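You operate a simulated robot arm through the tools that you are given. There is no shell and no other tool. Be economical: measure what you need, move in short steps, check, and stop when the job is done.

You run a simulated robot arm. Do the job below in one go: nothing can be reset, and whatever is moved stays where it is left.

JOB
Add one pump of saffron syrup to the jar, then blend it frothy with the lid on.
Fine: full pump strokes; leave the dial at HIGH; switch the blender off. Set down upright: blender jar.

It is judged by the outcome, as a careful person would: the job done as asked, and still so three seconds after it is handed in. It fails if anything else is knocked over, pushed out of place, dropped, spilled or broken. A push-on lid holds only when it is set on centred and level and pressed home; a screw cap is set on level and turned clockwise until tight.

ROBOT AND FRAMES
A 7-joint arm with a two-finger parallel gripper on a trunk, on a base that drives. Base frame: it is fixed to the floor where the robot stands at the start and does not move with it; the origin is under the middle of the robot, x ahead of it, y to its left, z up. Lengths are in m, angles in degrees, forces in N, time in s.
With the tool pointing down near the work surface it reaches from about 0.28 to 0.72 m from the robot's upright axis, wherever it stands. Its first joint turns from -166.0 to 166.0 degrees. Places, roughly: almond pump [0.8, -0.1, 1.1]; blender base [0.8, 0.4, 0.9]; blender switch [0.7, 0.4, 0.9]; blue switch [0.7, 0.3, 0.9]; ice box lid (13x15x4 cm) [0.5, 0.1, 0.9]; jar lid (10x10x4 cm) [0.5, 0.7, 0.9]; plum pump [0.8, 0, 1.1]; saffron pump [0.8, 0.1, 1.1]; saffron syrup bottle [0.8, 0.1, 0.9]; speed dial [0.7, 0.5, 0.9]; spot under the saffron pump [0.7, 0.1, 0.8]; top of the blender [0.8, 0.4, 0.9]. Payload 1.57 kg.
The tool frame sits at the grasp point between the pads (the TCP): z along the fingers, y along the line on which they close. The tips reach 0.03 m beyond it. Largest opening 0.08 m; finger width 0.017, thickness 0.012; the body of the gripper, 0.04 by 0.082 m, starts 0.08 m behind the TCP.
Orientation is told as [roll, pitch, yaw] about the base's x, y, z axes, in that order, counted from this pose: with the fingers straight down and closing along the base's y, the tool's x points along the base's -x, its y along +y and its z along -z.

CONTROLS
- The arm moves only by the tool move_arm. Its argument "moves" is a list of rows, each a list of 7 numbers: the shift along the tool's x, y, z in m, then the turn, a rotation vector about the tool's x, y, z in degrees, then the gripper command, from -1 (fully open) to 1 (shut), values between in proportion. In form: [[x, y, z, wx, wy, wz, claw], ...]. A call has 1 to 8 rows; each row shifts and turns the commanded pose from where the row before left it, along the tool's axes as they then stand. Rows are played at 5 a second. More than 0.05 m and 8.6 degrees between two rows, or a gripper value outside its range, and nothing of the call is played. A pose out of reach is approached as far as the arm can. The call stops where the force on the tool passes 40 N (or 10 N more than at its start, if that is more) or the arm is blocked; 0.2 s more then pass. The fingers move at their own pace (about 0.072 m/s each) and stop on an object; they squeeze with about 35 N. The grip force told is the motor's: it shows also when the fingers shut on nothing. Time passes only in rows, and 0.2 s behind the last, so rows that do not move let the fingers close. The reply holds the time, the measured pose of the TCP, the force on the tool along the base axes, the opening and the grip force, in the units named above and with some noise, with the torque about the TCP (base axes, N m) and any sound that the robot's microphone picked up.
- Cameras (640 x 400 px; columns grow to the right, rows downward): "scene" is now at [0.0062, 0.1593, 1.59]; the picture's right is [0.26, -0.96, 0.00], its down [-0.66, -0.18, -0.73] and it looks along [0.70, 0.19, -0.68] (base axes); focal length 277 px, centre (320, 200). "wrist" rides on the gripper at [0.072, -0.007, -0.122] in the tool frame; the picture's right is [0.09, 1.00, 0.00], its down [-0.84, 0.08, -0.54] and it looks along [-0.54, 0.05, 0.84] (tool axes); focal length 238 px, centre (320, 200). There is no depth. A picture from a camera that has moved, and an enlarged one, comes with that camera's place and axes in the base frame and with its lens. The place of the scene camera against the robot may be out by one fixed shift of up to 0.012 m in any direction.
- snapshot(camera): a new picture of that camera. No time passes.
- raise_lower(by): slides the trunk up (or, below 0, down) by that many m; the arm and the scene camera ride with it, the base frame stays. It gives what a move gives, with no picture.
- roll_base(legs): drives the robot by 1 to 6 legs, each [ahead, left, turn to the left] in m, m and degrees, along the robot's own axes; the way and the turn of a leg run together, so that a leg with both is an arc; at most 1.5 m and 180 degrees a leg. The arm and the cameras ride along, it lands a little off, and it stops where it bumps. It gives what a move gives.
- head_to(pan, tilt): turns the head with the scene camera to pan (to the left, within 86 degrees either way) and tilt (down, from -29 to 69), counted from straight ahead of the robot. It gives what a move gives.
- zoom(camera, box): a new picture of the part [left, top, right, bottom] of that camera's present view, enlarged. No time passes.
- job_done(): hands the job in; it is judged then, once.

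Go step by step. Nothing tells you exact positions but the pictures and the camera data: compare them with the known pose of the tool, close in by small moves and look again before you grip or let go. The budget is 120 turns and 98 pictures, counting those below and the enlarged ones. Unless the task says otherwise, let go and move clear before handing in, and close with one line.

The tools are called by a JSON object that holds its "method" and its "body". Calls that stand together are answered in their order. move_arm: Moves the arm, as the interface text tells. Its arguments: {"type":"object","properties":{"moves":{"type":"array","items":{"type":"array","items":{"type":"number"}}}},"required":["moves"]} The other tools are called the same way: raise_lower (by) slides the trunk up or down; roll_base (legs) drives the base; head_to (pan, tilt) turns the head that bears the scene camera; snapshot (camera) takes a picture; zoom (camera, box) takes an enlarged picture of a part of a camera's view; job_done () hands the job in.

At the start:

```text
time: 0.0
ee_pos: [0.3012, 0.2732, 1.3035]
tool_rot: [0.1, 0.0, 0.0]
contact_force: [-0.3, -0.7, -0.2]
ft_torque: [-0.02, 0.0, 0.01]
grip_width: 0.0799
gripper_force: 0.1
trunk travel left (down, up): [-0.4, 0.08]
robot x, y, heading: [-0.0003, 0.0011, 0.0]
head pan, tilt: [15.3, 43.1]
```

scene: 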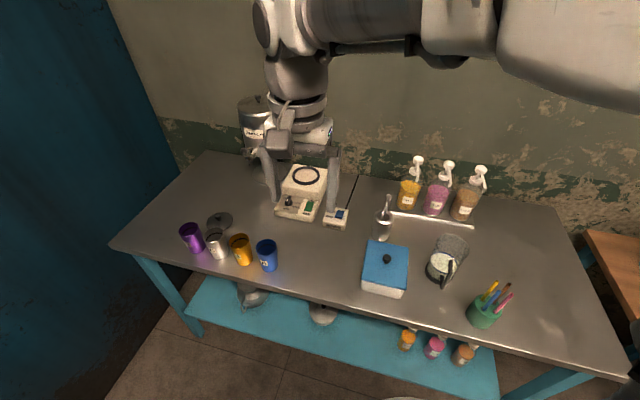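
wrist: 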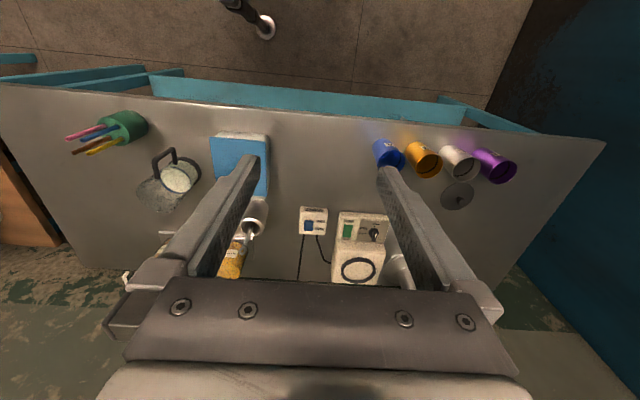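

I see the blender base, three pump bottles, a jar with a handle lying or standing near [0.5,-0.15], and the jar lid near the cups. I look closer first.

{"method": "zoom", "body": {"camera": "scene", "box": [350, 140, 530, 320]}}

{"method": "zoom", "body": {"camera": "scene", "box": [170, 140, 370, 290]}}

```text
2.22 times, centred on (440, 230) of scene
camera zoom: at [0.0062, 0.1593, 1.59], right [0.26, -0.96, 0.0], down [-0.66, -0.18, -0.73], along [0.7, 0.19, -0.68], focal length 615 px, centre (53, 133)
```

zoom: 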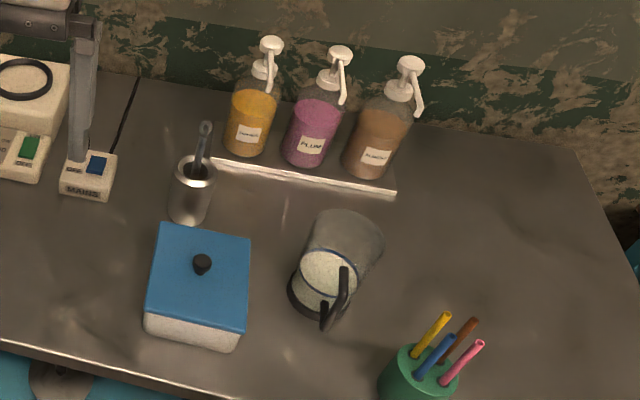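

```text
2.67 times, centred on (270, 215) of scene
camera zoom: at [0.0062, 0.1593, 1.59], right [0.26, -0.96, 0.0], down [-0.66, -0.18, -0.73], along [0.7, 0.19, -0.68], focal length 738 px, centre (453, 160)
```

zoom: 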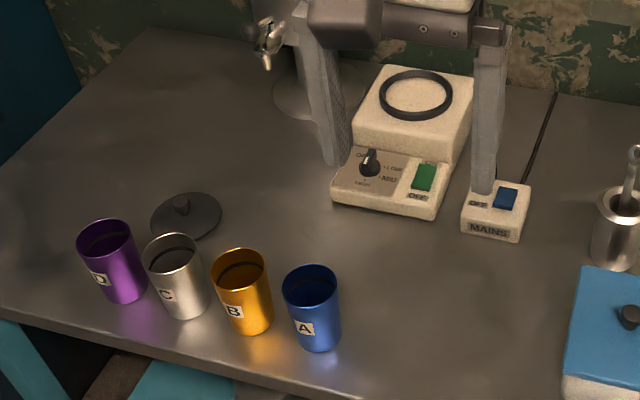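

The jar stands open with its handle towards the robot. A steel cup with a spoon seems to stand close to the saffron spot. I move the arm toward the jar for a better look.

{"method": "move_arm", "body": {"moves": [[0, -0.05, 0.02, 0, 0, 0, -1], [0, -0.05, 0.02, 0, 0, 0, -1], [0, -0.05, 0.02, 0, 0, 0, -1], [0, -0.05, 0.02, 0, 0, 0, -1], [0, -0.05, 0.02, 0, 0, 0, -1], [0, -0.05, 0, 0, 0, 0, -1]]}}

{"method": "snapshot", "body": {"camera": "wrist"}}

{"method": "snapshot", "body": {"camera": "scene"}}

```text
refused: row 1 steps farther than a row can; nothing moved
```

```text
93 pictures are left
camera wrist: at [0.2318, 0.2659, 1.4262], right [-0.09, 1.0, 0.0], down [0.84, 0.08, 0.54], along [0.54, 0.05, -0.84], focal length 238 px, centre (320, 200)
```

wrist: 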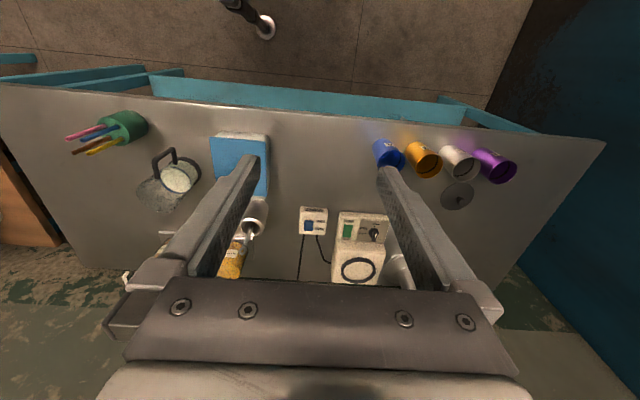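

```text
92 pictures are left
camera scene: at [0.0062, 0.1593, 1.59], right [0.26, -0.96, 0.0], down [-0.66, -0.18, -0.73], along [0.7, 0.19, -0.68], focal length 277 px, centre (320, 200)
```

scene: 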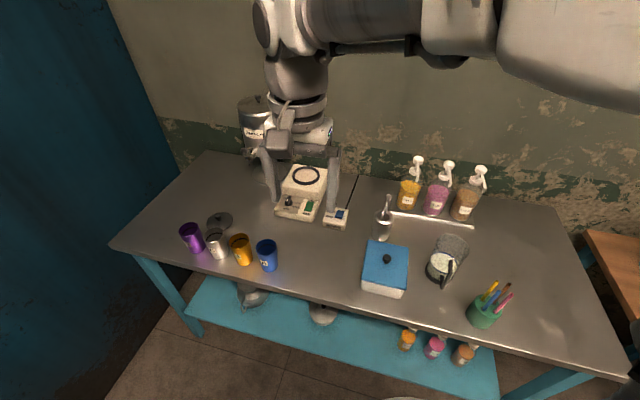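

The step was too long; I redo it in shorter rows.

{"method": "move_arm", "body": {"moves": [[0, -0.045, 0.02, 0, 0, 0, -1], [0, -0.045, 0.02, 0, 0, 0, -1], [0, -0.045, 0.02, 0, 0, 0, -1], [0, -0.045, 0.02, 0, 0, 0, -1], [0, -0.045, 0.02, 0, 0, 0, -1], [0, -0.045, 0.02, 0, 0, 0, -1], [0, -0.045, 0.02, 0, 0, 0, -1]]}}

{"method": "snapshot", "body": {"camera": "wrist"}}

{"method": "snapshot", "body": {"camera": "scene"}}

```text
time: 1.6
ee_pos: [0.3024, -0.0395, 1.1639]
tool_rot: [0.1, 0.0, 0.1]
contact_force: [-0.6, 1.1, -0.6]
ft_torque: [0.0, 0.04, -0.03]
grip_width: 0.0799
gripper_force: 0.1
trunk travel left (down, up): [-0.4, 0.08]
robot x, y, heading: [-0.0012, 0.0012, 0.3]
head pan, tilt: [15.3, 43.1]
```

```text
91 pictures are left
camera wrist: at [0.2313, -0.0467, 1.2869], right [-0.09, 1.0, 0.0], down [0.84, 0.08, 0.54], along [0.54, 0.05, -0.84], focal length 238 px, centre (320, 200)
```

wrist: 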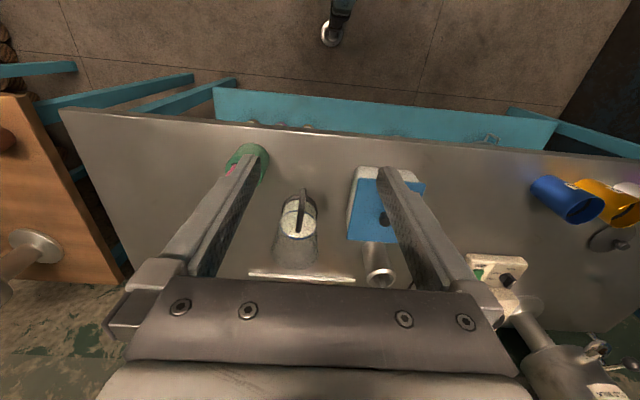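

```text
90 pictures are left
camera scene: at [0.0063, 0.1592, 1.59], right [0.26, -0.96, 0.0], down [-0.66, -0.18, -0.73], along [0.7, 0.19, -0.68], focal length 277 px, centre (320, 200)
```

scene: 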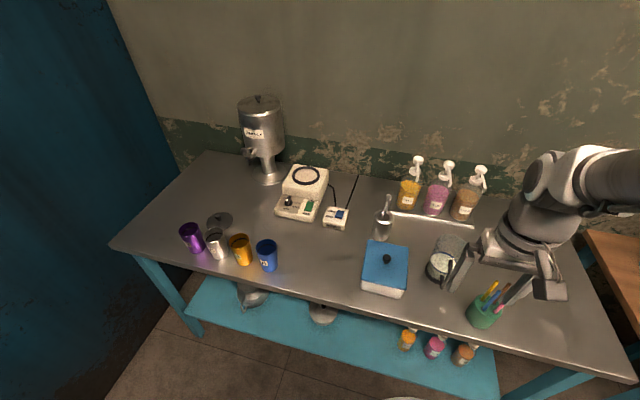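

Arm is out of the way now; I zoom in on the jar, pumps and blender.

{"method": "zoom", "body": {"camera": "wrist", "box": [230, 150, 450, 290]}}

{"method": "zoom", "body": {"camera": "scene", "box": [360, 140, 500, 250]}}

{"method": "zoom", "body": {"camera": "scene", "box": [170, 150, 360, 280]}}

```text
2.86 times, centred on (340, 220) of wrist
camera zoom: at [0.2313, -0.0467, 1.2869], right [-0.09, 1.0, 0.0], down [0.84, 0.08, 0.54], along [0.54, 0.05, -0.84], focal length 681 px, centre (263, 143)
```

zoom: 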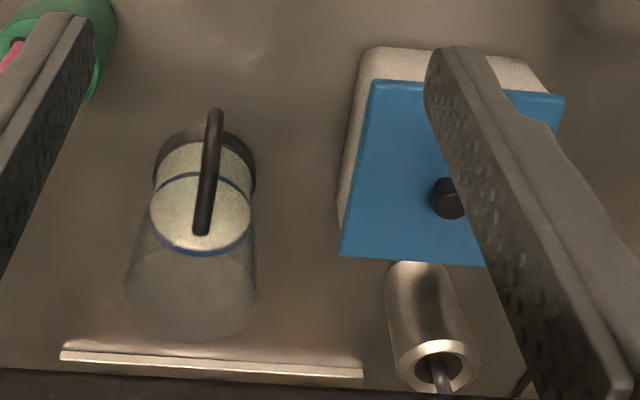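

```text
3.64 times, centred on (430, 195) of scene
camera zoom: at [0.0063, 0.1592, 1.59], right [0.26, -0.96, 0.0], down [-0.66, -0.18, -0.73], along [0.7, 0.19, -0.68], focal length 1006 px, centre (-80, 218)
```

zoom: 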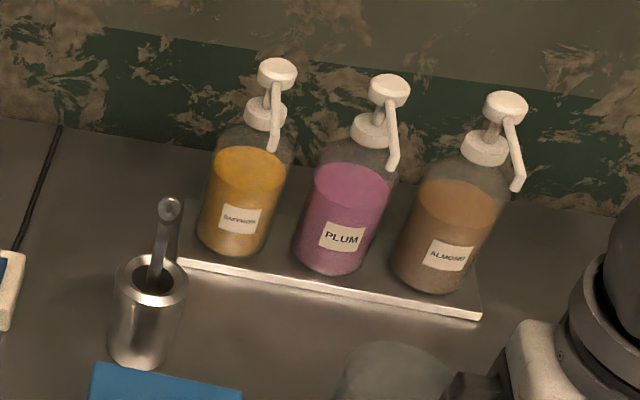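

```text
3.08 times, centred on (265, 215) of scene
camera zoom: at [0.0063, 0.1592, 1.59], right [0.26, -0.96, 0.0], down [-0.66, -0.18, -0.73], along [0.7, 0.19, -0.68], focal length 851 px, centre (489, 154)
```

zoom: 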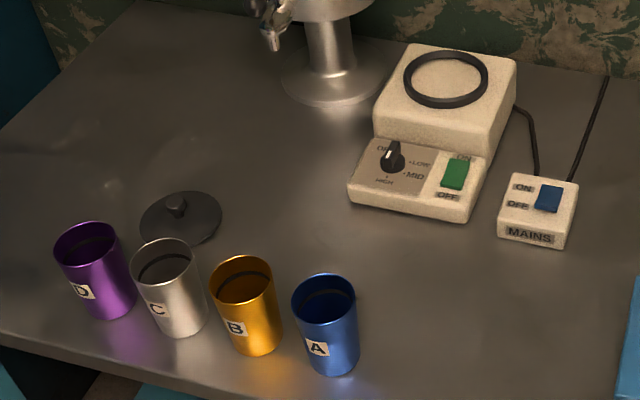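

The jar (about 8 cm wide) stands near [0.56, -0.065], handle towards me. Next I get closer to see the handle precisely.

{"method": "move_arm", "body": {"moves": [[-0.03, -0.008, 0.035, 0, 0, 0, -1], [-0.03, -0.008, 0.035, 0, 0, 0, -1], [-0.03, -0.008, 0.035, 0, 0, 0, -1]]}}

{"method": "snapshot", "body": {"camera": "wrist"}}

{"method": "zoom", "body": {"camera": "scene", "box": [390, 200, 520, 300]}}

```text
time: 2.4
ee_pos: [0.393, -0.0656, 1.0578]
tool_rot: [-0.1, 0.0, 0.1]
contact_force: [-0.7, -0.5, 0.0]
ft_torque: [0.04, -0.02, -0.02]
grip_width: 0.0799
gripper_force: 0.0
trunk travel left (down, up): [-0.4, 0.08]
robot x, y, heading: [0.0007, -0.0038, -0.1]
head pan, tilt: [15.3, 43.1]
```

```text
86 pictures are left
camera wrist: at [0.3226, -0.0717, 1.181], right [-0.09, 1.0, 0.0], down [0.84, 0.08, 0.54], along [0.54, 0.05, -0.84], focal length 238 px, centre (320, 200)
```

wrist: 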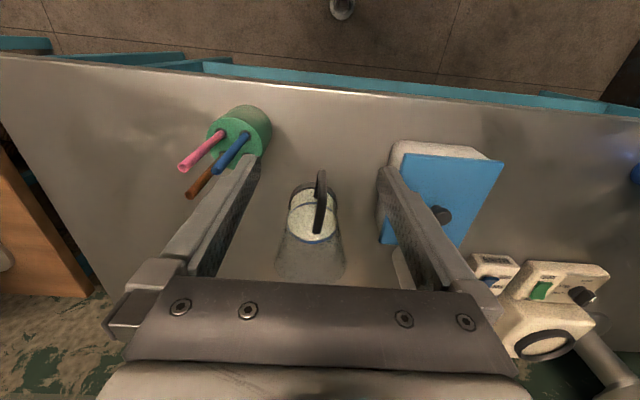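

```text
4.00 times, centred on (455, 250) of scene
camera zoom: at [0.0063, 0.1592, 1.59], right [0.26, -0.96, 0.0], down [-0.66, -0.18, -0.73], along [0.7, 0.19, -0.68], focal length 1107 px, centre (-220, 0)
```

zoom: 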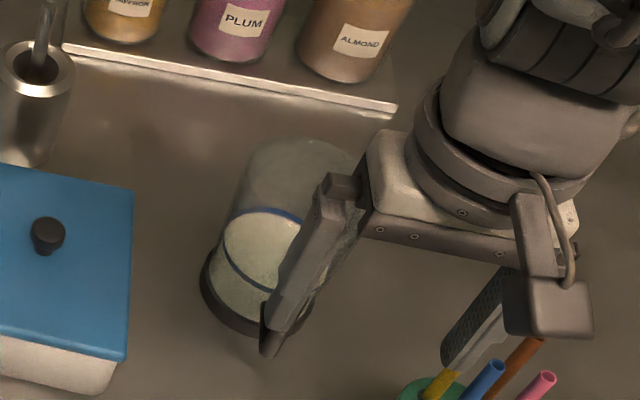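

{"method": "zoom", "body": {"camera": "wrist", "box": [260, 150, 380, 290]}}

```text
2.86 times, centred on (320, 220) of wrist
camera zoom: at [0.3226, -0.0717, 1.181], right [-0.09, 1.0, 0.0], down [0.84, 0.08, 0.54], along [0.54, 0.05, -0.84], focal length 681 px, centre (320, 143)
```

zoom: 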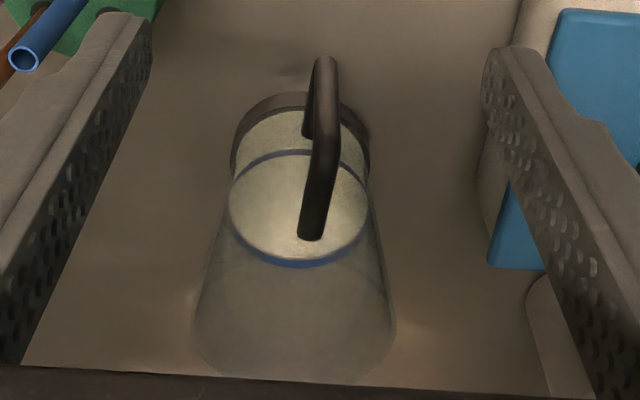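

The handle is a D loop at about x 0.47–0.515, y −0.057, z 0.875–0.955. I go above its outer bar first.

{"method": "move_arm", "body": {"moves": [[-0.04, 0.004, 0.01, 0, 0, 3, -1], [-0.041, 0.005, 0.01, 0, 0, 2.5, -1], [0, 0, 0.04, 0, 0, 0, -1]]}}

{"method": "snapshot", "body": {"camera": "wrist"}}

{"method": "zoom", "body": {"camera": "scene", "box": [390, 200, 520, 300]}}

```text
time: 3.2
ee_pos: [0.4746, -0.056, 0.9994]
tool_rot: [0.0, 0.0, -5.5]
contact_force: [-0.1, 0.2, -1.0]
ft_torque: [0.01, 0.03, 0.01]
grip_width: 0.08
gripper_force: 0.0
trunk travel left (down, up): [-0.4, 0.08]
robot x, y, heading: [0.0018, 0.0007, -0.3]
head pan, tilt: [15.3, 43.1]
```

```text
83 pictures are left
camera wrist: at [0.404, -0.0577, 1.1212], right [0.0, 1.0, 0.0], down [0.84, 0.0, 0.54], along [0.54, 0.0, -0.84], focal length 238 px, centre (320, 200)
```

wrist: 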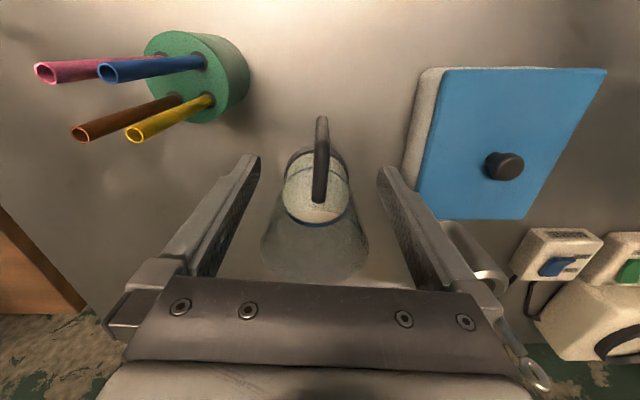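

```text
4.00 times, centred on (455, 250) of scene
camera zoom: at [0.0063, 0.1593, 1.5901], right [0.26, -0.96, 0.0], down [-0.66, -0.18, -0.73], along [0.7, 0.19, -0.68], focal length 1107 px, centre (-220, 0)
```

zoom: 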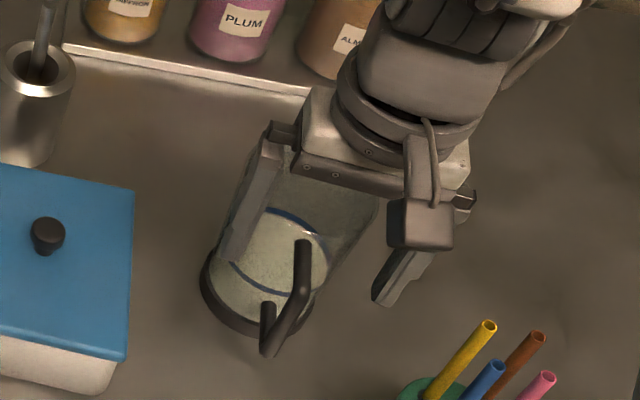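

The gripper is aligned over the handle bar. I lower and close.

{"method": "move_arm", "body": {"moves": [[0, 0, 0.03, 0, 0, 0, -1], [0, 0, 0.03, 0, 0, 0, -1], [0, 0, 0.022, 0, 0, 0, -1]]}}

{"method": "snapshot", "body": {"camera": "wrist"}}

{"method": "zoom", "body": {"camera": "scene", "box": [390, 200, 520, 300]}}

```text
time: 4.0
ee_pos: [0.4755, -0.0592, 0.9164]
tool_rot: [0.1, 0.0, -5.5]
contact_force: [0.2, -0.4, -0.5]
ft_torque: [-0.02, 0.01, -0.02]
grip_width: 0.0799
gripper_force: 0.1
trunk travel left (down, up): [-0.4, 0.08]
robot x, y, heading: [0.0018, -0.0031, 0.2]
head pan, tilt: [15.3, 43.1]
```

```text
81 pictures are left
camera wrist: at [0.4034, -0.0586, 1.038], right [0.0, 1.0, 0.0], down [0.84, 0.0, 0.54], along [0.54, 0.0, -0.84], focal length 238 px, centre (320, 200)
```

wrist: 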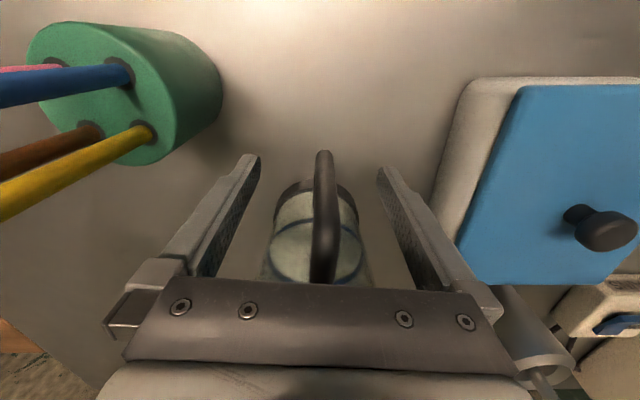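

```text
4.00 times, centred on (455, 250) of scene
camera zoom: at [0.0062, 0.1593, 1.59], right [0.26, -0.96, 0.0], down [-0.66, -0.18, -0.73], along [0.7, 0.19, -0.68], focal length 1107 px, centre (-220, 0)
```

zoom: 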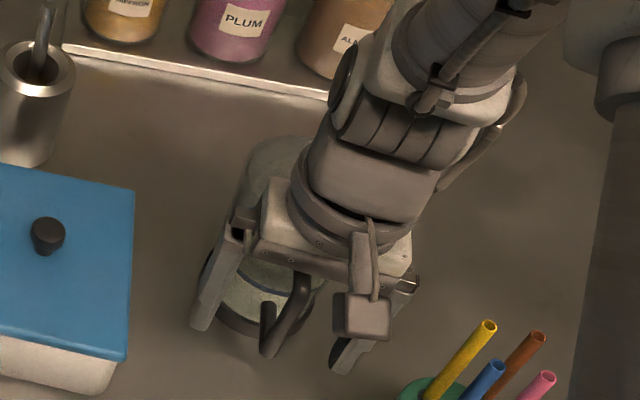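

The handle lies between the fingers. I close the gripper.

{"method": "move_arm", "body": {"moves": [[0, 0, 0, 0, 0, 0, 0], [0, 0, 0, 0, 0, 0, 0.5], [0, 0, 0, 0, 0, 0, 1], [0, 0, 0, 0, 0, 0, 1], [0, 0, 0, 0, 0, 0, 1]]}}

{"method": "snapshot", "body": {"camera": "wrist"}}

```text
time: 5.2
ee_pos: [0.4742, -0.0591, 0.9156]
tool_rot: [-0.1, 0.1, -5.5]
contact_force: [0.1, 1.4, 0.3]
ft_torque: [0.06, -0.06, 0.03]
grip_width: 0.0104
gripper_force: 28.4
trunk travel left (down, up): [-0.4, 0.08]
robot x, y, heading: [-0.0029, -0.001, -0.1]
head pan, tilt: [15.3, 43.1]
```

```text
79 pictures are left
camera wrist: at [0.4032, -0.0585, 1.0381], right [0.0, 1.0, 0.0], down [0.84, 0.0, 0.54], along [0.54, 0.0, -0.84], focal length 238 px, centre (320, 200)
```

wrist: 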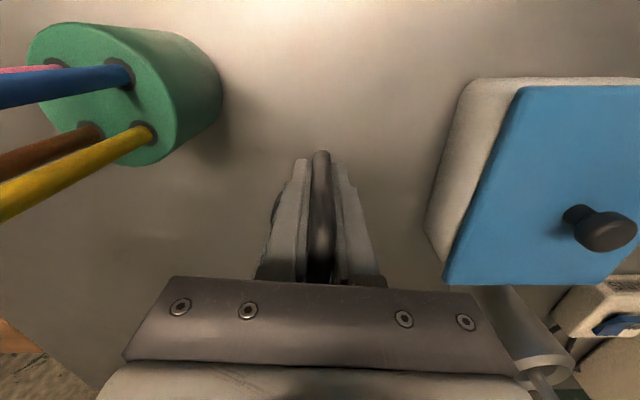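

The handle is held at 10 mm width. I lift a little and check the jar stays level.

{"method": "move_arm", "body": {"moves": [[0, 0, -0.01, 0, 0, 0, 1], [0, 0, -0.02, 0, 0, 0, 1], [0, 0, -0.03, 0, 0, 0, 1], [0, 0, 0, 0, 0, 0, 1]]}}

{"method": "snapshot", "body": {"camera": "scene"}}

{"method": "snapshot", "body": {"camera": "wrist"}}

```text
time: 6.2
ee_pos: [0.4744, -0.0614, 0.9773]
tool_rot: [0.0, 0.1, -5.5]
contact_force: [-0.2, 0.3, -3.7]
ft_torque: [0.01, 0.2, 0.01]
grip_width: 0.0105
gripper_force: 27.7
trunk travel left (down, up): [-0.4, 0.08]
robot x, y, heading: [-0.0031, -0.0001, 0.1]
head pan, tilt: [15.3, 43.1]
```

```text
78 pictures are left
camera scene: at [0.0063, 0.1593, 1.59], right [0.26, -0.96, 0.0], down [-0.66, -0.18, -0.73], along [0.7, 0.19, -0.68], focal length 277 px, centre (320, 200)
```

scene: 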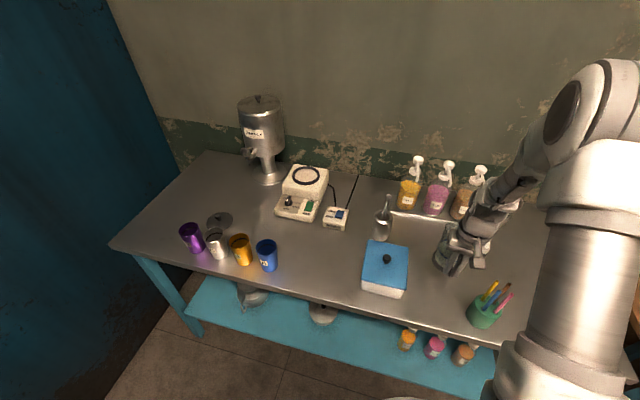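

```text
77 pictures are left
camera wrist: at [0.4033, -0.0607, 1.0995], right [0.0, 1.0, 0.0], down [0.84, 0.0, 0.54], along [0.54, 0.0, -0.84], focal length 238 px, centre (320, 200)
```

wrist: 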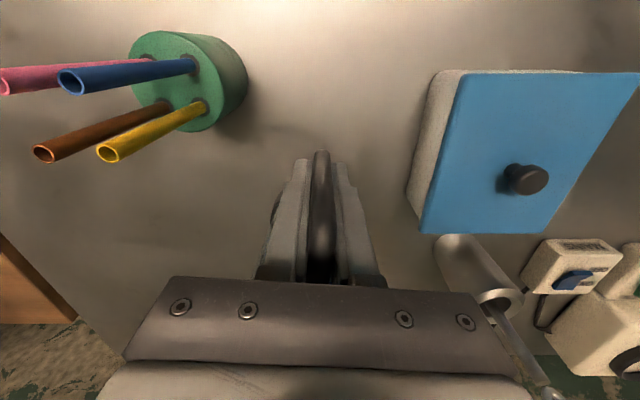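

The jar is held firm and level. I raise the trunk to get a second vantage on the saffron nozzle and triangulate it.

{"method": "zoom", "body": {"camera": "scene", "box": [360, 145, 456, 205]}}

{"method": "raise_lower", "body": {"by": 0.08}}

{"method": "snapshot", "body": {"camera": "scene"}}

```text
6.67 times, centred on (408, 175) of scene
camera zoom: at [0.0063, 0.1593, 1.59], right [0.26, -0.96, 0.0], down [-0.66, -0.18, -0.73], along [0.7, 0.19, -0.68], focal length 1845 px, centre (-267, 367)
```

zoom: 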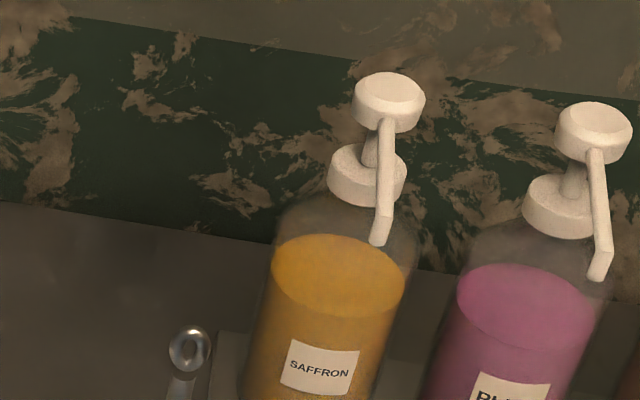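

```text
time: 7.4
ee_pos: [0.4737, -0.0598, 1.0565]
tool_rot: [0.0, -0.1, -5.5]
contact_force: [0.3, 0.8, -3.4]
ft_torque: [0.05, 0.19, 0.01]
grip_width: 0.0109
gripper_force: 28.3
trunk travel left (down, up): [-0.48, 0.0]
robot x, y, heading: [-0.0017, 0.0009, 0.2]
head pan, tilt: [15.3, 43.1]
```

```text
75 pictures are left
camera scene: at [0.0065, 0.1593, 1.67], right [0.26, -0.96, 0.0], down [-0.66, -0.18, -0.73], along [0.7, 0.19, -0.68], focal length 277 px, centre (320, 200)
```

scene: 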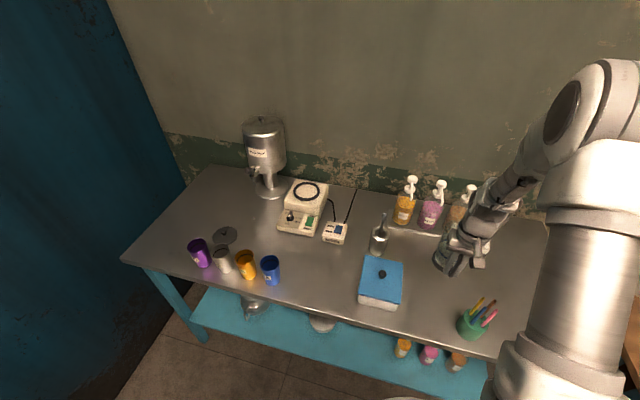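

{"method": "zoom", "body": {"camera": "scene", "box": [360, 165, 456, 225]}}

{"method": "zoom", "body": {"camera": "scene", "box": [350, 205, 446, 265]}}

```text
6.67 times, centred on (408, 195) of scene
camera zoom: at [0.0065, 0.1593, 1.67], right [0.26, -0.96, 0.0], down [-0.66, -0.18, -0.73], along [0.7, 0.19, -0.68], focal length 1845 px, centre (-267, 233)
```

zoom: 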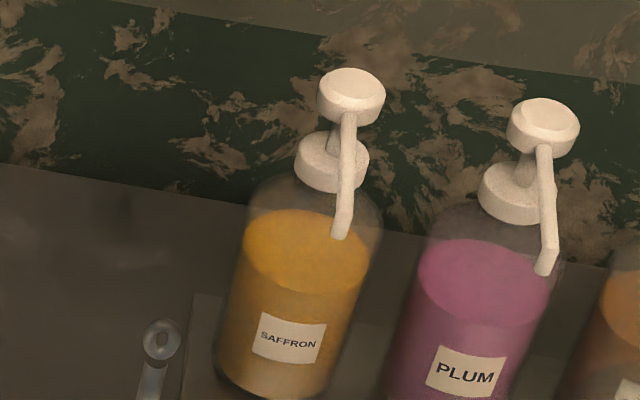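

```text
6.67 times, centred on (398, 235) of scene
camera zoom: at [0.0065, 0.1593, 1.67], right [0.26, -0.96, 0.0], down [-0.66, -0.18, -0.73], along [0.7, 0.19, -0.68], focal length 1845 px, centre (-200, -33)
```

zoom: 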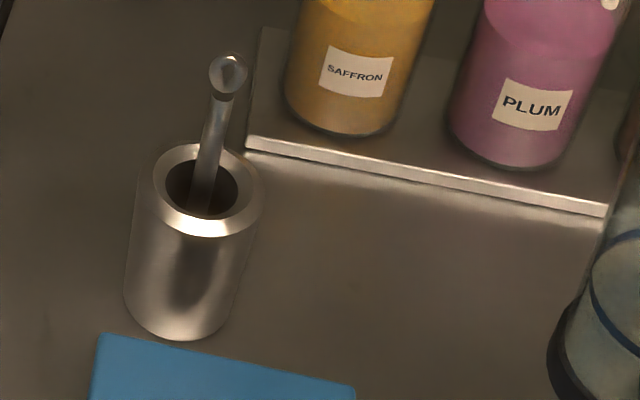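

Nozzle tip comes out at about [0.715, 0.048, 1.05]; the shelf front edge is at x≈0.75, and the spoon cup at [0.65, 0.12]. I lower again and turn the handle away from the cup, still over free table.

{"method": "raise_lower", "body": {"by": -0.08}}

{"method": "move_arm", "body": {"moves": [[0, 0, 0.01, 0, 0, -4, 1], [0, 0, 0.01, 0, 0, -5, 1], [0, 0, 0.01, 0, 0, -6, 1], [0, 0, 0, 0, 0, -5, 1]]}}

{"method": "snapshot", "body": {"camera": "scene"}}

```text
time: 8.5
ee_pos: [0.4747, -0.0601, 0.9774]
tool_rot: [0.0, -0.1, -5.4]
contact_force: [0.6, 0.5, -3.1]
ft_torque: [0.03, 0.2, -0.02]
grip_width: 0.0109
gripper_force: 28.6
trunk travel left (down, up): [-0.4, 0.08]
robot x, y, heading: [-0.0008, -0.0001, -0.0]
head pan, tilt: [15.3, 43.1]
```

```text
time: 9.5
ee_pos: [0.4732, -0.0604, 0.9478]
tool_rot: [0.0, 0.1, 14.6]
contact_force: [0.0, 0.0, -2.9]
ft_torque: [-0.06, 0.17, -0.01]
grip_width: 0.0108
gripper_force: 28.3
trunk travel left (down, up): [-0.4, 0.08]
robot x, y, heading: [0.004, 0.0019, -0.1]
head pan, tilt: [15.3, 43.1]
```

```text
72 pictures are left
camera scene: at [0.0064, 0.1593, 1.59], right [0.26, -0.96, 0.0], down [-0.66, -0.18, -0.73], along [0.7, 0.19, -0.68], focal length 277 px, centre (320, 200)
```

scene: 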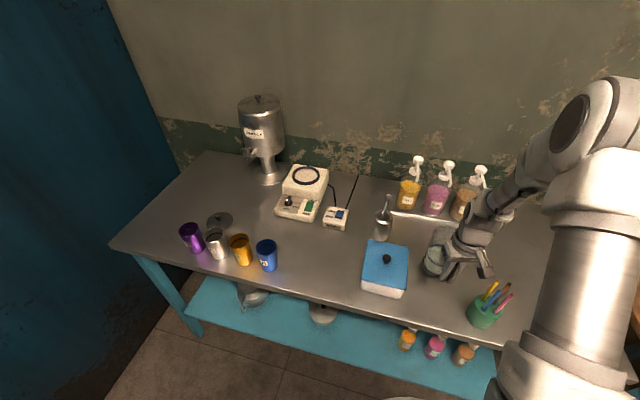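

Clear so far. I move the jar forward, staying right of the spoon cup.

{"method": "move_arm", "body": {"moves": [[-0.0371, -0.0044, 0, 0, 0, 0, 1], [-0.0371, -0.0044, 0, 0, 0, 0, 1], [-0.0371, -0.0044, 0, 0, 0, 0, 1], [-0.0371, -0.0044, 0, 0, 0, 0, 1]]}}

{"method": "zoom", "body": {"camera": "scene", "box": [350, 145, 510, 265]}}

```text
time: 10.5
ee_pos: [0.6235, -0.0411, 0.9468]
tool_rot: [0.0, 0.1, 14.5]
contact_force: [0.9, -0.1, -2.8]
ft_torque: [-0.06, 0.18, 0.03]
grip_width: 0.0109
gripper_force: 28.8
trunk travel left (down, up): [-0.4, 0.08]
robot x, y, heading: [-0.0033, 0.0017, -0.0]
head pan, tilt: [15.3, 43.1]
```

```text
3.33 times, centred on (430, 205) of scene
camera zoom: at [0.0067, 0.1593, 1.59], right [0.26, -0.96, 0.0], down [-0.66, -0.18, -0.73], along [0.7, 0.19, -0.68], focal length 922 px, centre (-47, 183)
```

zoom: 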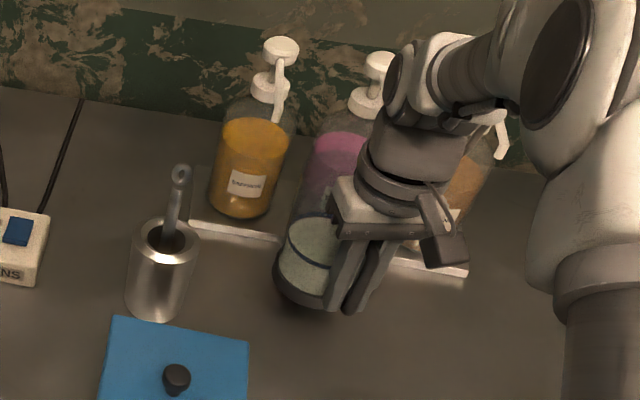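

The jar sits as expected, short of the shelf. Now left under the saffron nozzle.

{"method": "move_arm", "body": {"moves": [[-0.0083, 0.032, 0, 0, 0, 0, 1], [-0.0083, 0.032, 0, 0, 0, 0, 1], [0, 0, 0, 0, 0, 0, 1]]}}

{"method": "zoom", "body": {"camera": "scene", "box": [350, 145, 510, 265]}}

{"method": "snapshot", "body": {"camera": "wrist"}}

```text
time: 11.3
ee_pos: [0.6241, 0.0254, 0.9455]
tool_rot: [-0.1, 0.0, 14.5]
contact_force: [-0.2, 0.0, -4.0]
ft_torque: [-0.08, 0.22, 0.05]
grip_width: 0.0104
gripper_force: 28.2
trunk travel left (down, up): [-0.4, 0.08]
robot x, y, heading: [-0.0012, -0.0043, 0.1]
head pan, tilt: [15.3, 43.1]
```

```text
3.33 times, centred on (430, 205) of scene
camera zoom: at [0.0065, 0.1594, 1.59], right [0.26, -0.96, 0.0], down [-0.66, -0.18, -0.73], along [0.7, 0.19, -0.68], focal length 922 px, centre (-47, 183)
```

zoom: 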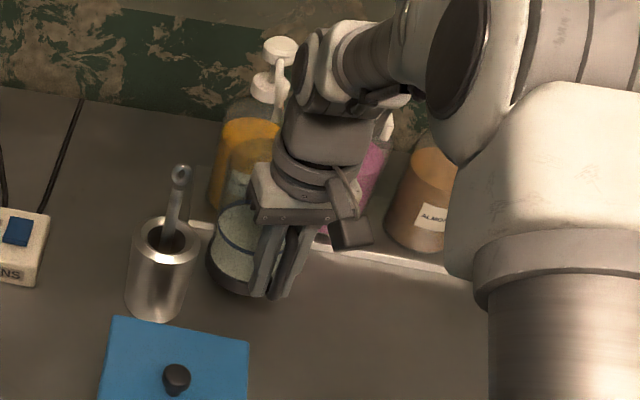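

```text
69 pictures are left
camera wrist: at [0.5567, 0.0014, 1.0689], right [-0.34, 0.94, 0.0], down [0.79, 0.28, 0.54], along [0.51, 0.18, -0.84], focal length 238 px, centre (320, 200)
```

wrist: 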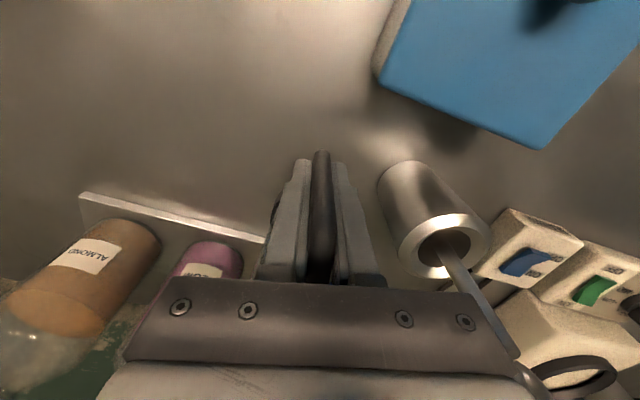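

All clear. I lower the jar to the table.

{"method": "move_arm", "body": {"moves": [[0, 0, 0.015, 0, 0, 0, 1], [0, 0, 0.01, 0, 0, 0, 1], [0, 0, 0.004, 0, 0, 0, 1], [0, 0, 0.001, 0, 0, 0, 1]]}}

```text
time: 12.3
ee_pos: [0.6227, 0.0259, 0.9175]
tool_rot: [0.0, 0.0, 14.5]
contact_force: [-0.2, -0.4, -2.7]
ft_torque: [-0.06, 0.23, 0.0]
grip_width: 0.0106
gripper_force: 28.7
trunk travel left (down, up): [-0.4, 0.08]
robot x, y, heading: [-0.0026, -0.0018, 0.1]
head pan, tilt: [15.3, 43.1]
```

{"method": "move_arm", "body": {"moves": [[0, 0, 0.002, 0, 0, 0, 1], [0, 0, 0.002, 0, 0, 0, 1]]}}

```text
time: 12.9
ee_pos: [0.6225, 0.0265, 0.9169]
tool_rot: [-0.1, -0.2, 14.4]
contact_force: [-1.1, 1.1, 11.0]
ft_torque: [0.13, -0.04, 0.0]
grip_width: 0.0106
gripper_force: 28.4
trunk travel left (down, up): [-0.4, 0.08]
robot x, y, heading: [-0.0019, 0.001, 0.1]
head pan, tilt: [15.3, 43.1]
```

Contact with the table. I ease the grip open and draw back and up.

{"method": "move_arm", "body": {"moves": [[0, 0, -0.001, 0, 0, 0, 1], [0, 0, 0, 0, 0, 0, 0.5], [0, 0, 0, 0, 0, 0, 0.1], [0, 0, 0, 0, 0, 0, 0.1]]}}

{"method": "snapshot", "body": {"camera": "wrist"}}

```text
time: 13.9
ee_pos: [0.6219, 0.0261, 0.9143]
tool_rot: [0.0, -0.1, 14.5]
contact_force: [-0.9, 0.5, -0.1]
ft_torque: [0.0, -0.02, 0.0]
grip_width: 0.036
gripper_force: 0.1
trunk travel left (down, up): [-0.4, 0.08]
robot x, y, heading: [0.0026, -0.0006, -0.2]
head pan, tilt: [15.3, 43.1]
```

```text
68 pictures are left
camera wrist: at [0.5556, 0.0009, 1.0368], right [-0.34, 0.94, 0.0], down [0.79, 0.28, 0.54], along [0.51, 0.18, -0.84], focal length 238 px, centre (320, 200)
```

wrist: 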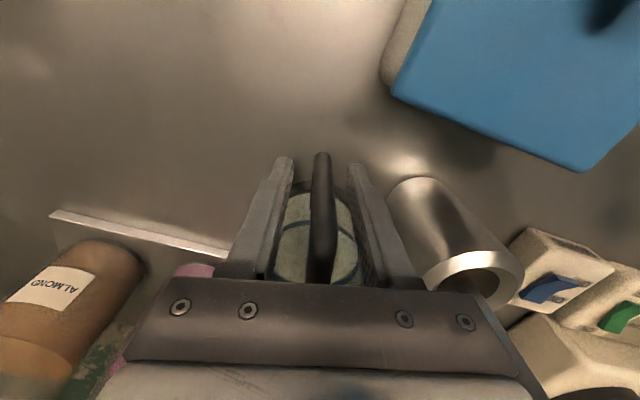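

Released. I back off along the handle and rise.

{"method": "move_arm", "body": {"moves": [[0.03, 0, 0, 0, 0, 0, 0.1], [0.04, 0, -0.01, 0, 0, 0, 0.1], [0.03, 0, -0.04, 0, 0, 0, 0.1], [0.01, -0.01, -0.045, 0, 0, 0, 0.1], [0, -0.01, -0.045, 0, 0, 0, 0.1], [0, -0.01, -0.045, 0, 0, 0, 1]]}}

{"method": "snapshot", "body": {"camera": "wrist"}}

{"method": "zoom", "body": {"camera": "scene", "box": [350, 145, 510, 265]}}

```text
time: 15.3
ee_pos: [0.5226, -0.03, 1.0986]
tool_rot: [0.0, 0.0, 14.4]
contact_force: [-0.2, 0.3, 0.9]
ft_torque: [0.03, 0.02, 0.0]
grip_width: 0.0
gripper_force: 10.5
trunk travel left (down, up): [-0.4, 0.08]
robot x, y, heading: [0.0006, 0.0006, 0.0]
head pan, tilt: [15.3, 43.1]
```

```text
67 pictures are left
camera wrist: at [0.4563, -0.0552, 1.2202], right [-0.34, 0.94, 0.0], down [0.79, 0.28, 0.54], along [0.51, 0.18, -0.84], focal length 238 px, centre (320, 200)
```

wrist: 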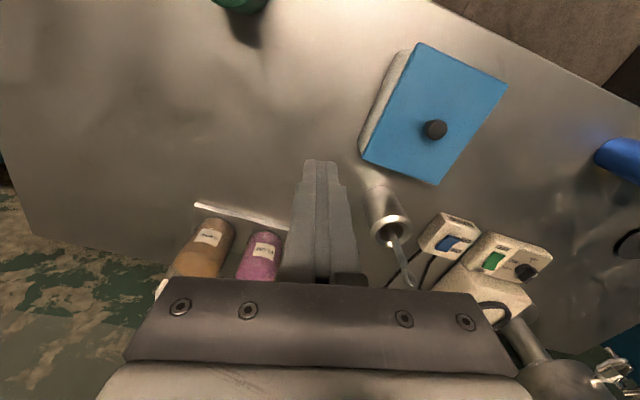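

```text
3.33 times, centred on (430, 205) of scene
camera zoom: at [0.006, 0.1594, 1.59], right [0.26, -0.96, 0.0], down [-0.66, -0.18, -0.73], along [0.7, 0.19, -0.68], focal length 922 px, centre (-47, 183)
```

zoom: 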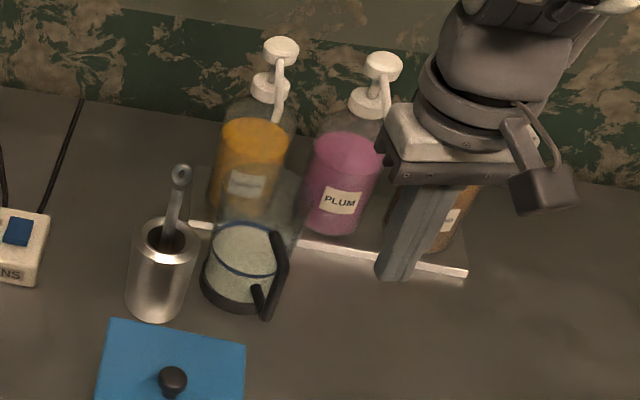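

The jar is under the nozzle region. I want to check whether the ice box was nudged as I backed off.

{"method": "zoom", "body": {"camera": "scene", "box": [350, 140, 530, 320]}}

```text
2.22 times, centred on (440, 230) of scene
camera zoom: at [0.006, 0.1594, 1.59], right [0.26, -0.96, 0.0], down [-0.66, -0.18, -0.73], along [0.7, 0.19, -0.68], focal length 615 px, centre (53, 133)
```

zoom: 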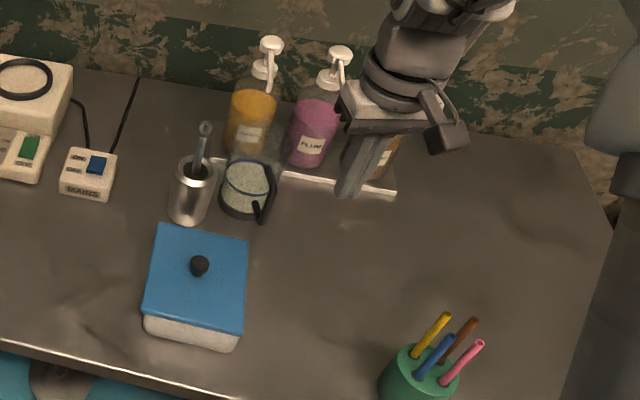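

The lid moved by only about 4 mm; I'll leave it alone and keep clear. Now check the nozzle against the jar mouth.

{"method": "zoom", "body": {"camera": "scene", "box": [380, 150, 460, 240]}}

```text
4.44 times, centred on (420, 195) of scene
camera zoom: at [0.006, 0.1594, 1.59], right [0.26, -0.96, 0.0], down [-0.66, -0.18, -0.73], along [0.7, 0.19, -0.68], focal length 1230 px, centre (-124, 222)
```

zoom: 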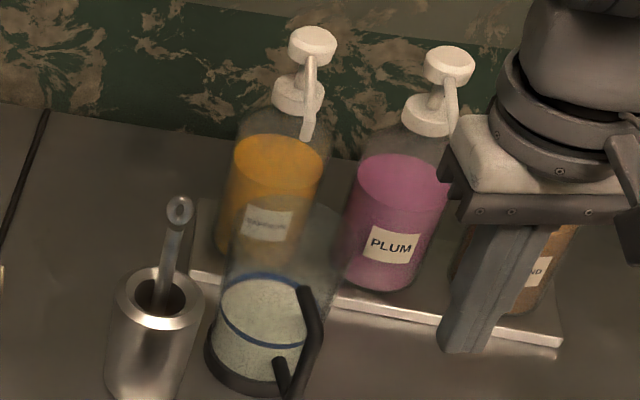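

I take a wrist view from above to pin the nozzle tip's x.

{"method": "move_arm", "body": {"moves": [[0, 0, -0.045, 0, 0, 0, 1], [0, 0, -0.045, 0, 0, 5, 1], [-0.03, 0, -0.03, 0, 0, 6, 1]]}}

{"method": "snapshot", "body": {"camera": "wrist"}}

```text
time: 16.1
ee_pos: [0.5549, -0.0241, 1.219]
tool_rot: [0.0, 0.0, 3.5]
contact_force: [-0.1, 0.5, -0.8]
ft_torque: [0.01, -0.01, -0.01]
grip_width: 0.0
gripper_force: 21.7
trunk travel left (down, up): [-0.4, 0.08]
robot x, y, heading: [-0.0017, 0.0005, 0.0]
head pan, tilt: [15.3, 43.1]
```

```text
63 pictures are left
camera wrist: at [0.4836, -0.035, 1.3409], right [-0.15, 0.99, 0.0], down [0.83, 0.13, 0.54], along [0.53, 0.08, -0.84], focal length 238 px, centre (320, 200)
```

wrist: 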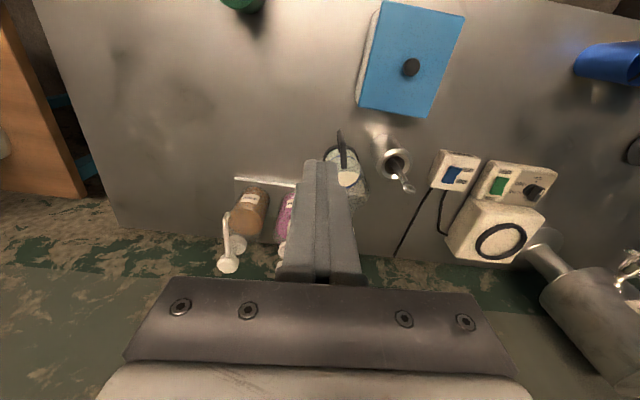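

{"method": "move_arm", "body": {"moves": [[0, -0.045, -0.01, 0, 0, 0, 1], [0, -0.045, -0.01, 0, 0, 0, 1]]}}

{"method": "zoom", "body": {"camera": "wrist", "box": [270, 130, 430, 280]}}

```text
time: 16.7
ee_pos: [0.5588, -0.116, 1.2396]
tool_rot: [0.0, 0.0, 3.4]
contact_force: [0.2, -1.4, -0.2]
ft_torque: [0.01, -0.02, -0.02]
grip_width: 0.0
gripper_force: 21.4
trunk travel left (down, up): [-0.4, 0.08]
robot x, y, heading: [0.0031, -0.0002, 0.0]
head pan, tilt: [15.3, 43.1]
```

```text
2.67 times, centred on (350, 205) of wrist
camera zoom: at [0.4878, -0.1268, 1.3615], right [-0.15, 0.99, 0.0], down [0.83, 0.13, 0.54], along [0.53, 0.08, -0.84], focal length 636 px, centre (240, 187)
```

zoom: 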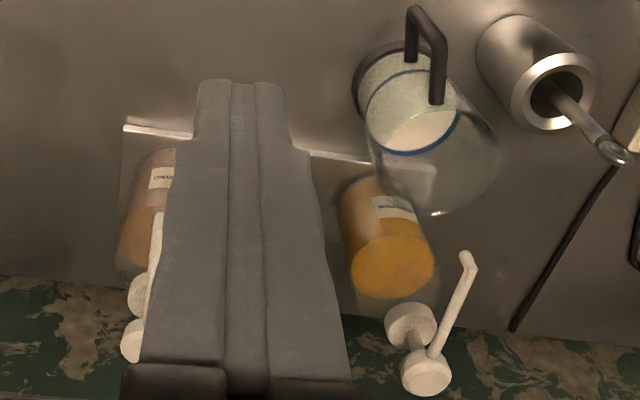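

Nozzle tip is confirmed at [0.712, 0.049, 1.056], about 1 cm from the jar axis; the pump head top is near [0.80, 0.05, 1.08]. I move the closed fingers above the pump head.

{"method": "move_arm", "body": {"moves": [[-0.0417, 0.0252, 0, 0, 0, 0, 1], [-0.0417, 0.0252, 0, 0, 0, 0, 1], [-0.0417, 0.0252, 0, 0, 0, 0, 1], [-0.0417, 0.0252, 0, 0, 0, 0, 1], [-0.0417, 0.0252, 0, 0, 0, 0, 1], [-0.0417, 0.0252, 0, 0, 0, 0, 1], [0, 0, 0, 0, 0, 0, 1]]}}

{"method": "snapshot", "body": {"camera": "wrist"}}

{"method": "zoom", "body": {"camera": "scene", "box": [340, 60, 500, 200]}}

```text
time: 18.3
ee_pos: [0.6874, 0.0279, 1.2125]
tool_rot: [-0.1, 0.1, 3.5]
contact_force: [-0.3, 0.6, -0.7]
ft_torque: [0.01, 0.0, -0.05]
grip_width: 0.0
gripper_force: 21.6
out of reach, approached as far as the arm can: row 4, 5, 6
trunk travel left (down, up): [-0.4, 0.08]
robot x, y, heading: [-0.0027, -0.0012, 0.1]
head pan, tilt: [15.3, 43.1]
```

```text
61 pictures are left
camera wrist: at [0.6174, 0.017, 1.3344], right [-0.15, 0.99, 0.0], down [0.83, 0.13, 0.54], along [0.54, 0.08, -0.84], focal length 238 px, centre (320, 200)
```

wrist: 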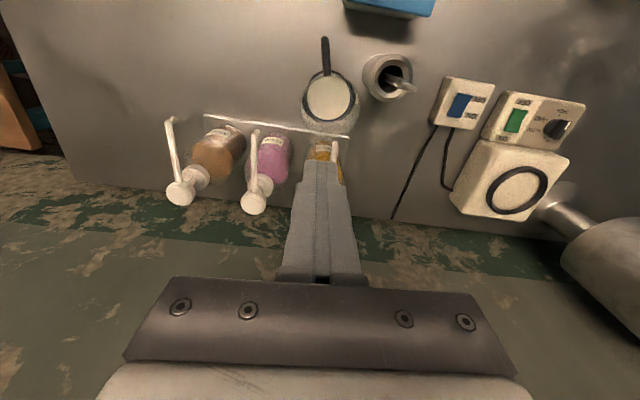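

```text
2.86 times, centred on (420, 130) of scene
camera zoom: at [0.006, 0.1592, 1.59], right [0.26, -0.96, 0.0], down [-0.66, -0.18, -0.73], along [0.7, 0.19, -0.68], focal length 791 px, centre (34, 400)
```

zoom: 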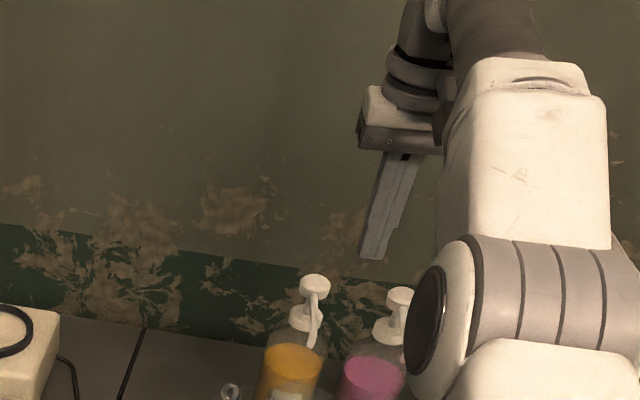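

The arm stops about 11 cm short, so the base must come forward. I look down to see the gap between the base and the table.

{"method": "head_to", "body": {"pan": 0, "tilt": 69}}

{"method": "snapshot", "body": {"camera": "scene"}}

```text
time: 19.2
ee_pos: [0.6877, 0.0276, 1.2116]
tool_rot: [0.0, 0.1, 3.5]
contact_force: [0.0, -0.2, -0.3]
ft_torque: [0.0, -0.03, 0.01]
grip_width: 0.0004
gripper_force: 21.1
trunk travel left (down, up): [-0.4, 0.08]
robot x, y, heading: [0.0011, -0.0006, 0.1]
head pan, tilt: [0.0, 68.8]
```

```text
59 pictures are left
camera scene: at [-0.0177, 0.1374, 1.5584], right [0.0, -1.0, 0.0], down [-0.93, 0.0, -0.36], along [0.36, 0.0, -0.93], focal length 277 px, centre (320, 200)
```

scene: 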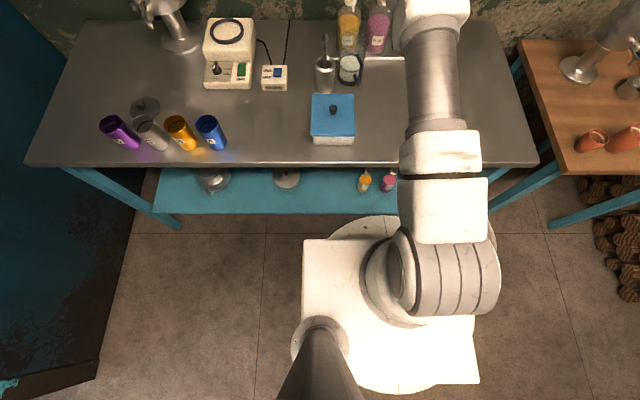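

I drive 6 cm forward; the fingers are well above the pumps.

{"method": "roll_base", "body": {"legs": [[0.06, 0, 0]]}}

{"method": "head_to", "body": {"pan": 15.3, "tilt": 43.1}}

```text
time: 20.3
ee_pos: [0.7492, 0.0271, 1.2128]
tool_rot: [-0.1, 0.0, 3.5]
contact_force: [0.6, 0.1, 1.1]
ft_torque: [-0.02, -0.01, 0.0]
grip_width: 0.0001
gripper_force: 21.3
trunk travel left (down, up): [-0.4, 0.08]
robot x, y, heading: [0.0633, -0.0014, 0.0]
head pan, tilt: [0.0, 68.8]
```

```text
time: 21.2
ee_pos: [0.7477, 0.0264, 1.2129]
tool_rot: [0.0, 0.0, 3.6]
contact_force: [-0.5, -0.6, 0.2]
ft_torque: [0.03, 0.0, 0.0]
grip_width: 0.0
gripper_force: 21.3
trunk travel left (down, up): [-0.4, 0.08]
robot x, y, heading: [0.0621, 0.0014, 0.1]
head pan, tilt: [15.3, 43.1]
```

I tilt the fingers 20° forward for extra reach and line the tips up over the head at height ~1.12.

{"method": "move_arm", "body": {"moves": [[0, 0, 0, 0, -7, 0, 1], [0, 0, 0, 0, -7, 0, 1], [0, 0, 0, 0, -6, 0, 1], [-0.0385, 0.021, 0.014, 0, 0, 0, 1], [0.017, 0, 0.047, 0, 0, 0, 1], [0, 0, 0, 0, 0, 0, 1]]}}

{"method": "zoom", "body": {"camera": "scene", "box": [340, 80, 480, 200]}}

{"method": "snapshot", "body": {"camera": "wrist"}}

```text
time: 22.6
ee_pos: [0.7883, 0.0514, 1.1625]
tool_rot: [0.1, -20.0, 3.4]
contact_force: [-0.4, -0.1, 0.2]
ft_torque: [0.0, 0.0, -0.02]
grip_width: 0.0
gripper_force: 21.4
trunk travel left (down, up): [-0.4, 0.08]
robot x, y, heading: [0.0637, -0.0012, -0.0]
head pan, tilt: [15.3, 43.1]
```

```text
3.33 times, centred on (410, 140) of scene
camera zoom: at [0.0672, 0.1592, 1.59], right [0.26, -0.96, 0.0], down [-0.66, -0.18, -0.73], along [0.7, 0.19, -0.68], focal length 922 px, centre (20, 400)
```

zoom: 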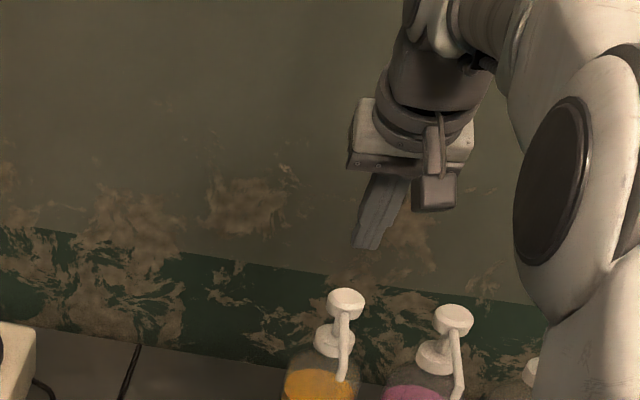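

```text
57 pictures are left
camera wrist: at [0.681, 0.0377, 1.2533], right [-0.15, 0.99, -0.03], down [0.59, 0.11, 0.8], along [0.79, 0.1, -0.6], focal length 238 px, centre (320, 200)
```

wrist: 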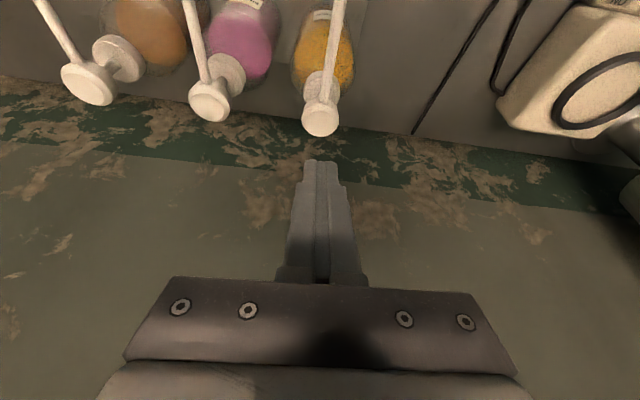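

The tips sit right above the saffron head. I lower towards contact.

{"method": "move_arm", "body": {"moves": [[0.0137, 0, 0.0376, 0, 0, 0, 1], [0.0021, 0, 0.0056, 0, 0, 0, 1], [0.0021, 0, 0.0056, 0, 0, 0, 1]]}}

{"method": "snapshot", "body": {"camera": "wrist"}}

```text
time: 23.4
ee_pos: [0.789, 0.0506, 1.1103]
tool_rot: [0.0, -20.0, 3.5]
contact_force: [-0.2, -0.2, -0.9]
ft_torque: [-0.01, -0.02, 0.01]
grip_width: 0.0
gripper_force: 21.4
trunk travel left (down, up): [-0.4, 0.08]
robot x, y, heading: [0.0649, 0.0008, 0.2]
head pan, tilt: [15.3, 43.1]
```

```text
56 pictures are left
camera wrist: at [0.6809, 0.0376, 1.2001], right [-0.15, 0.99, -0.03], down [0.59, 0.11, 0.8], along [0.79, 0.1, -0.61], focal length 238 px, centre (320, 200)
```

wrist: 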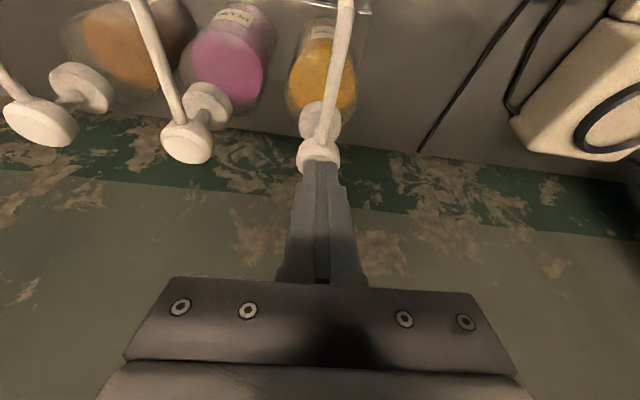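

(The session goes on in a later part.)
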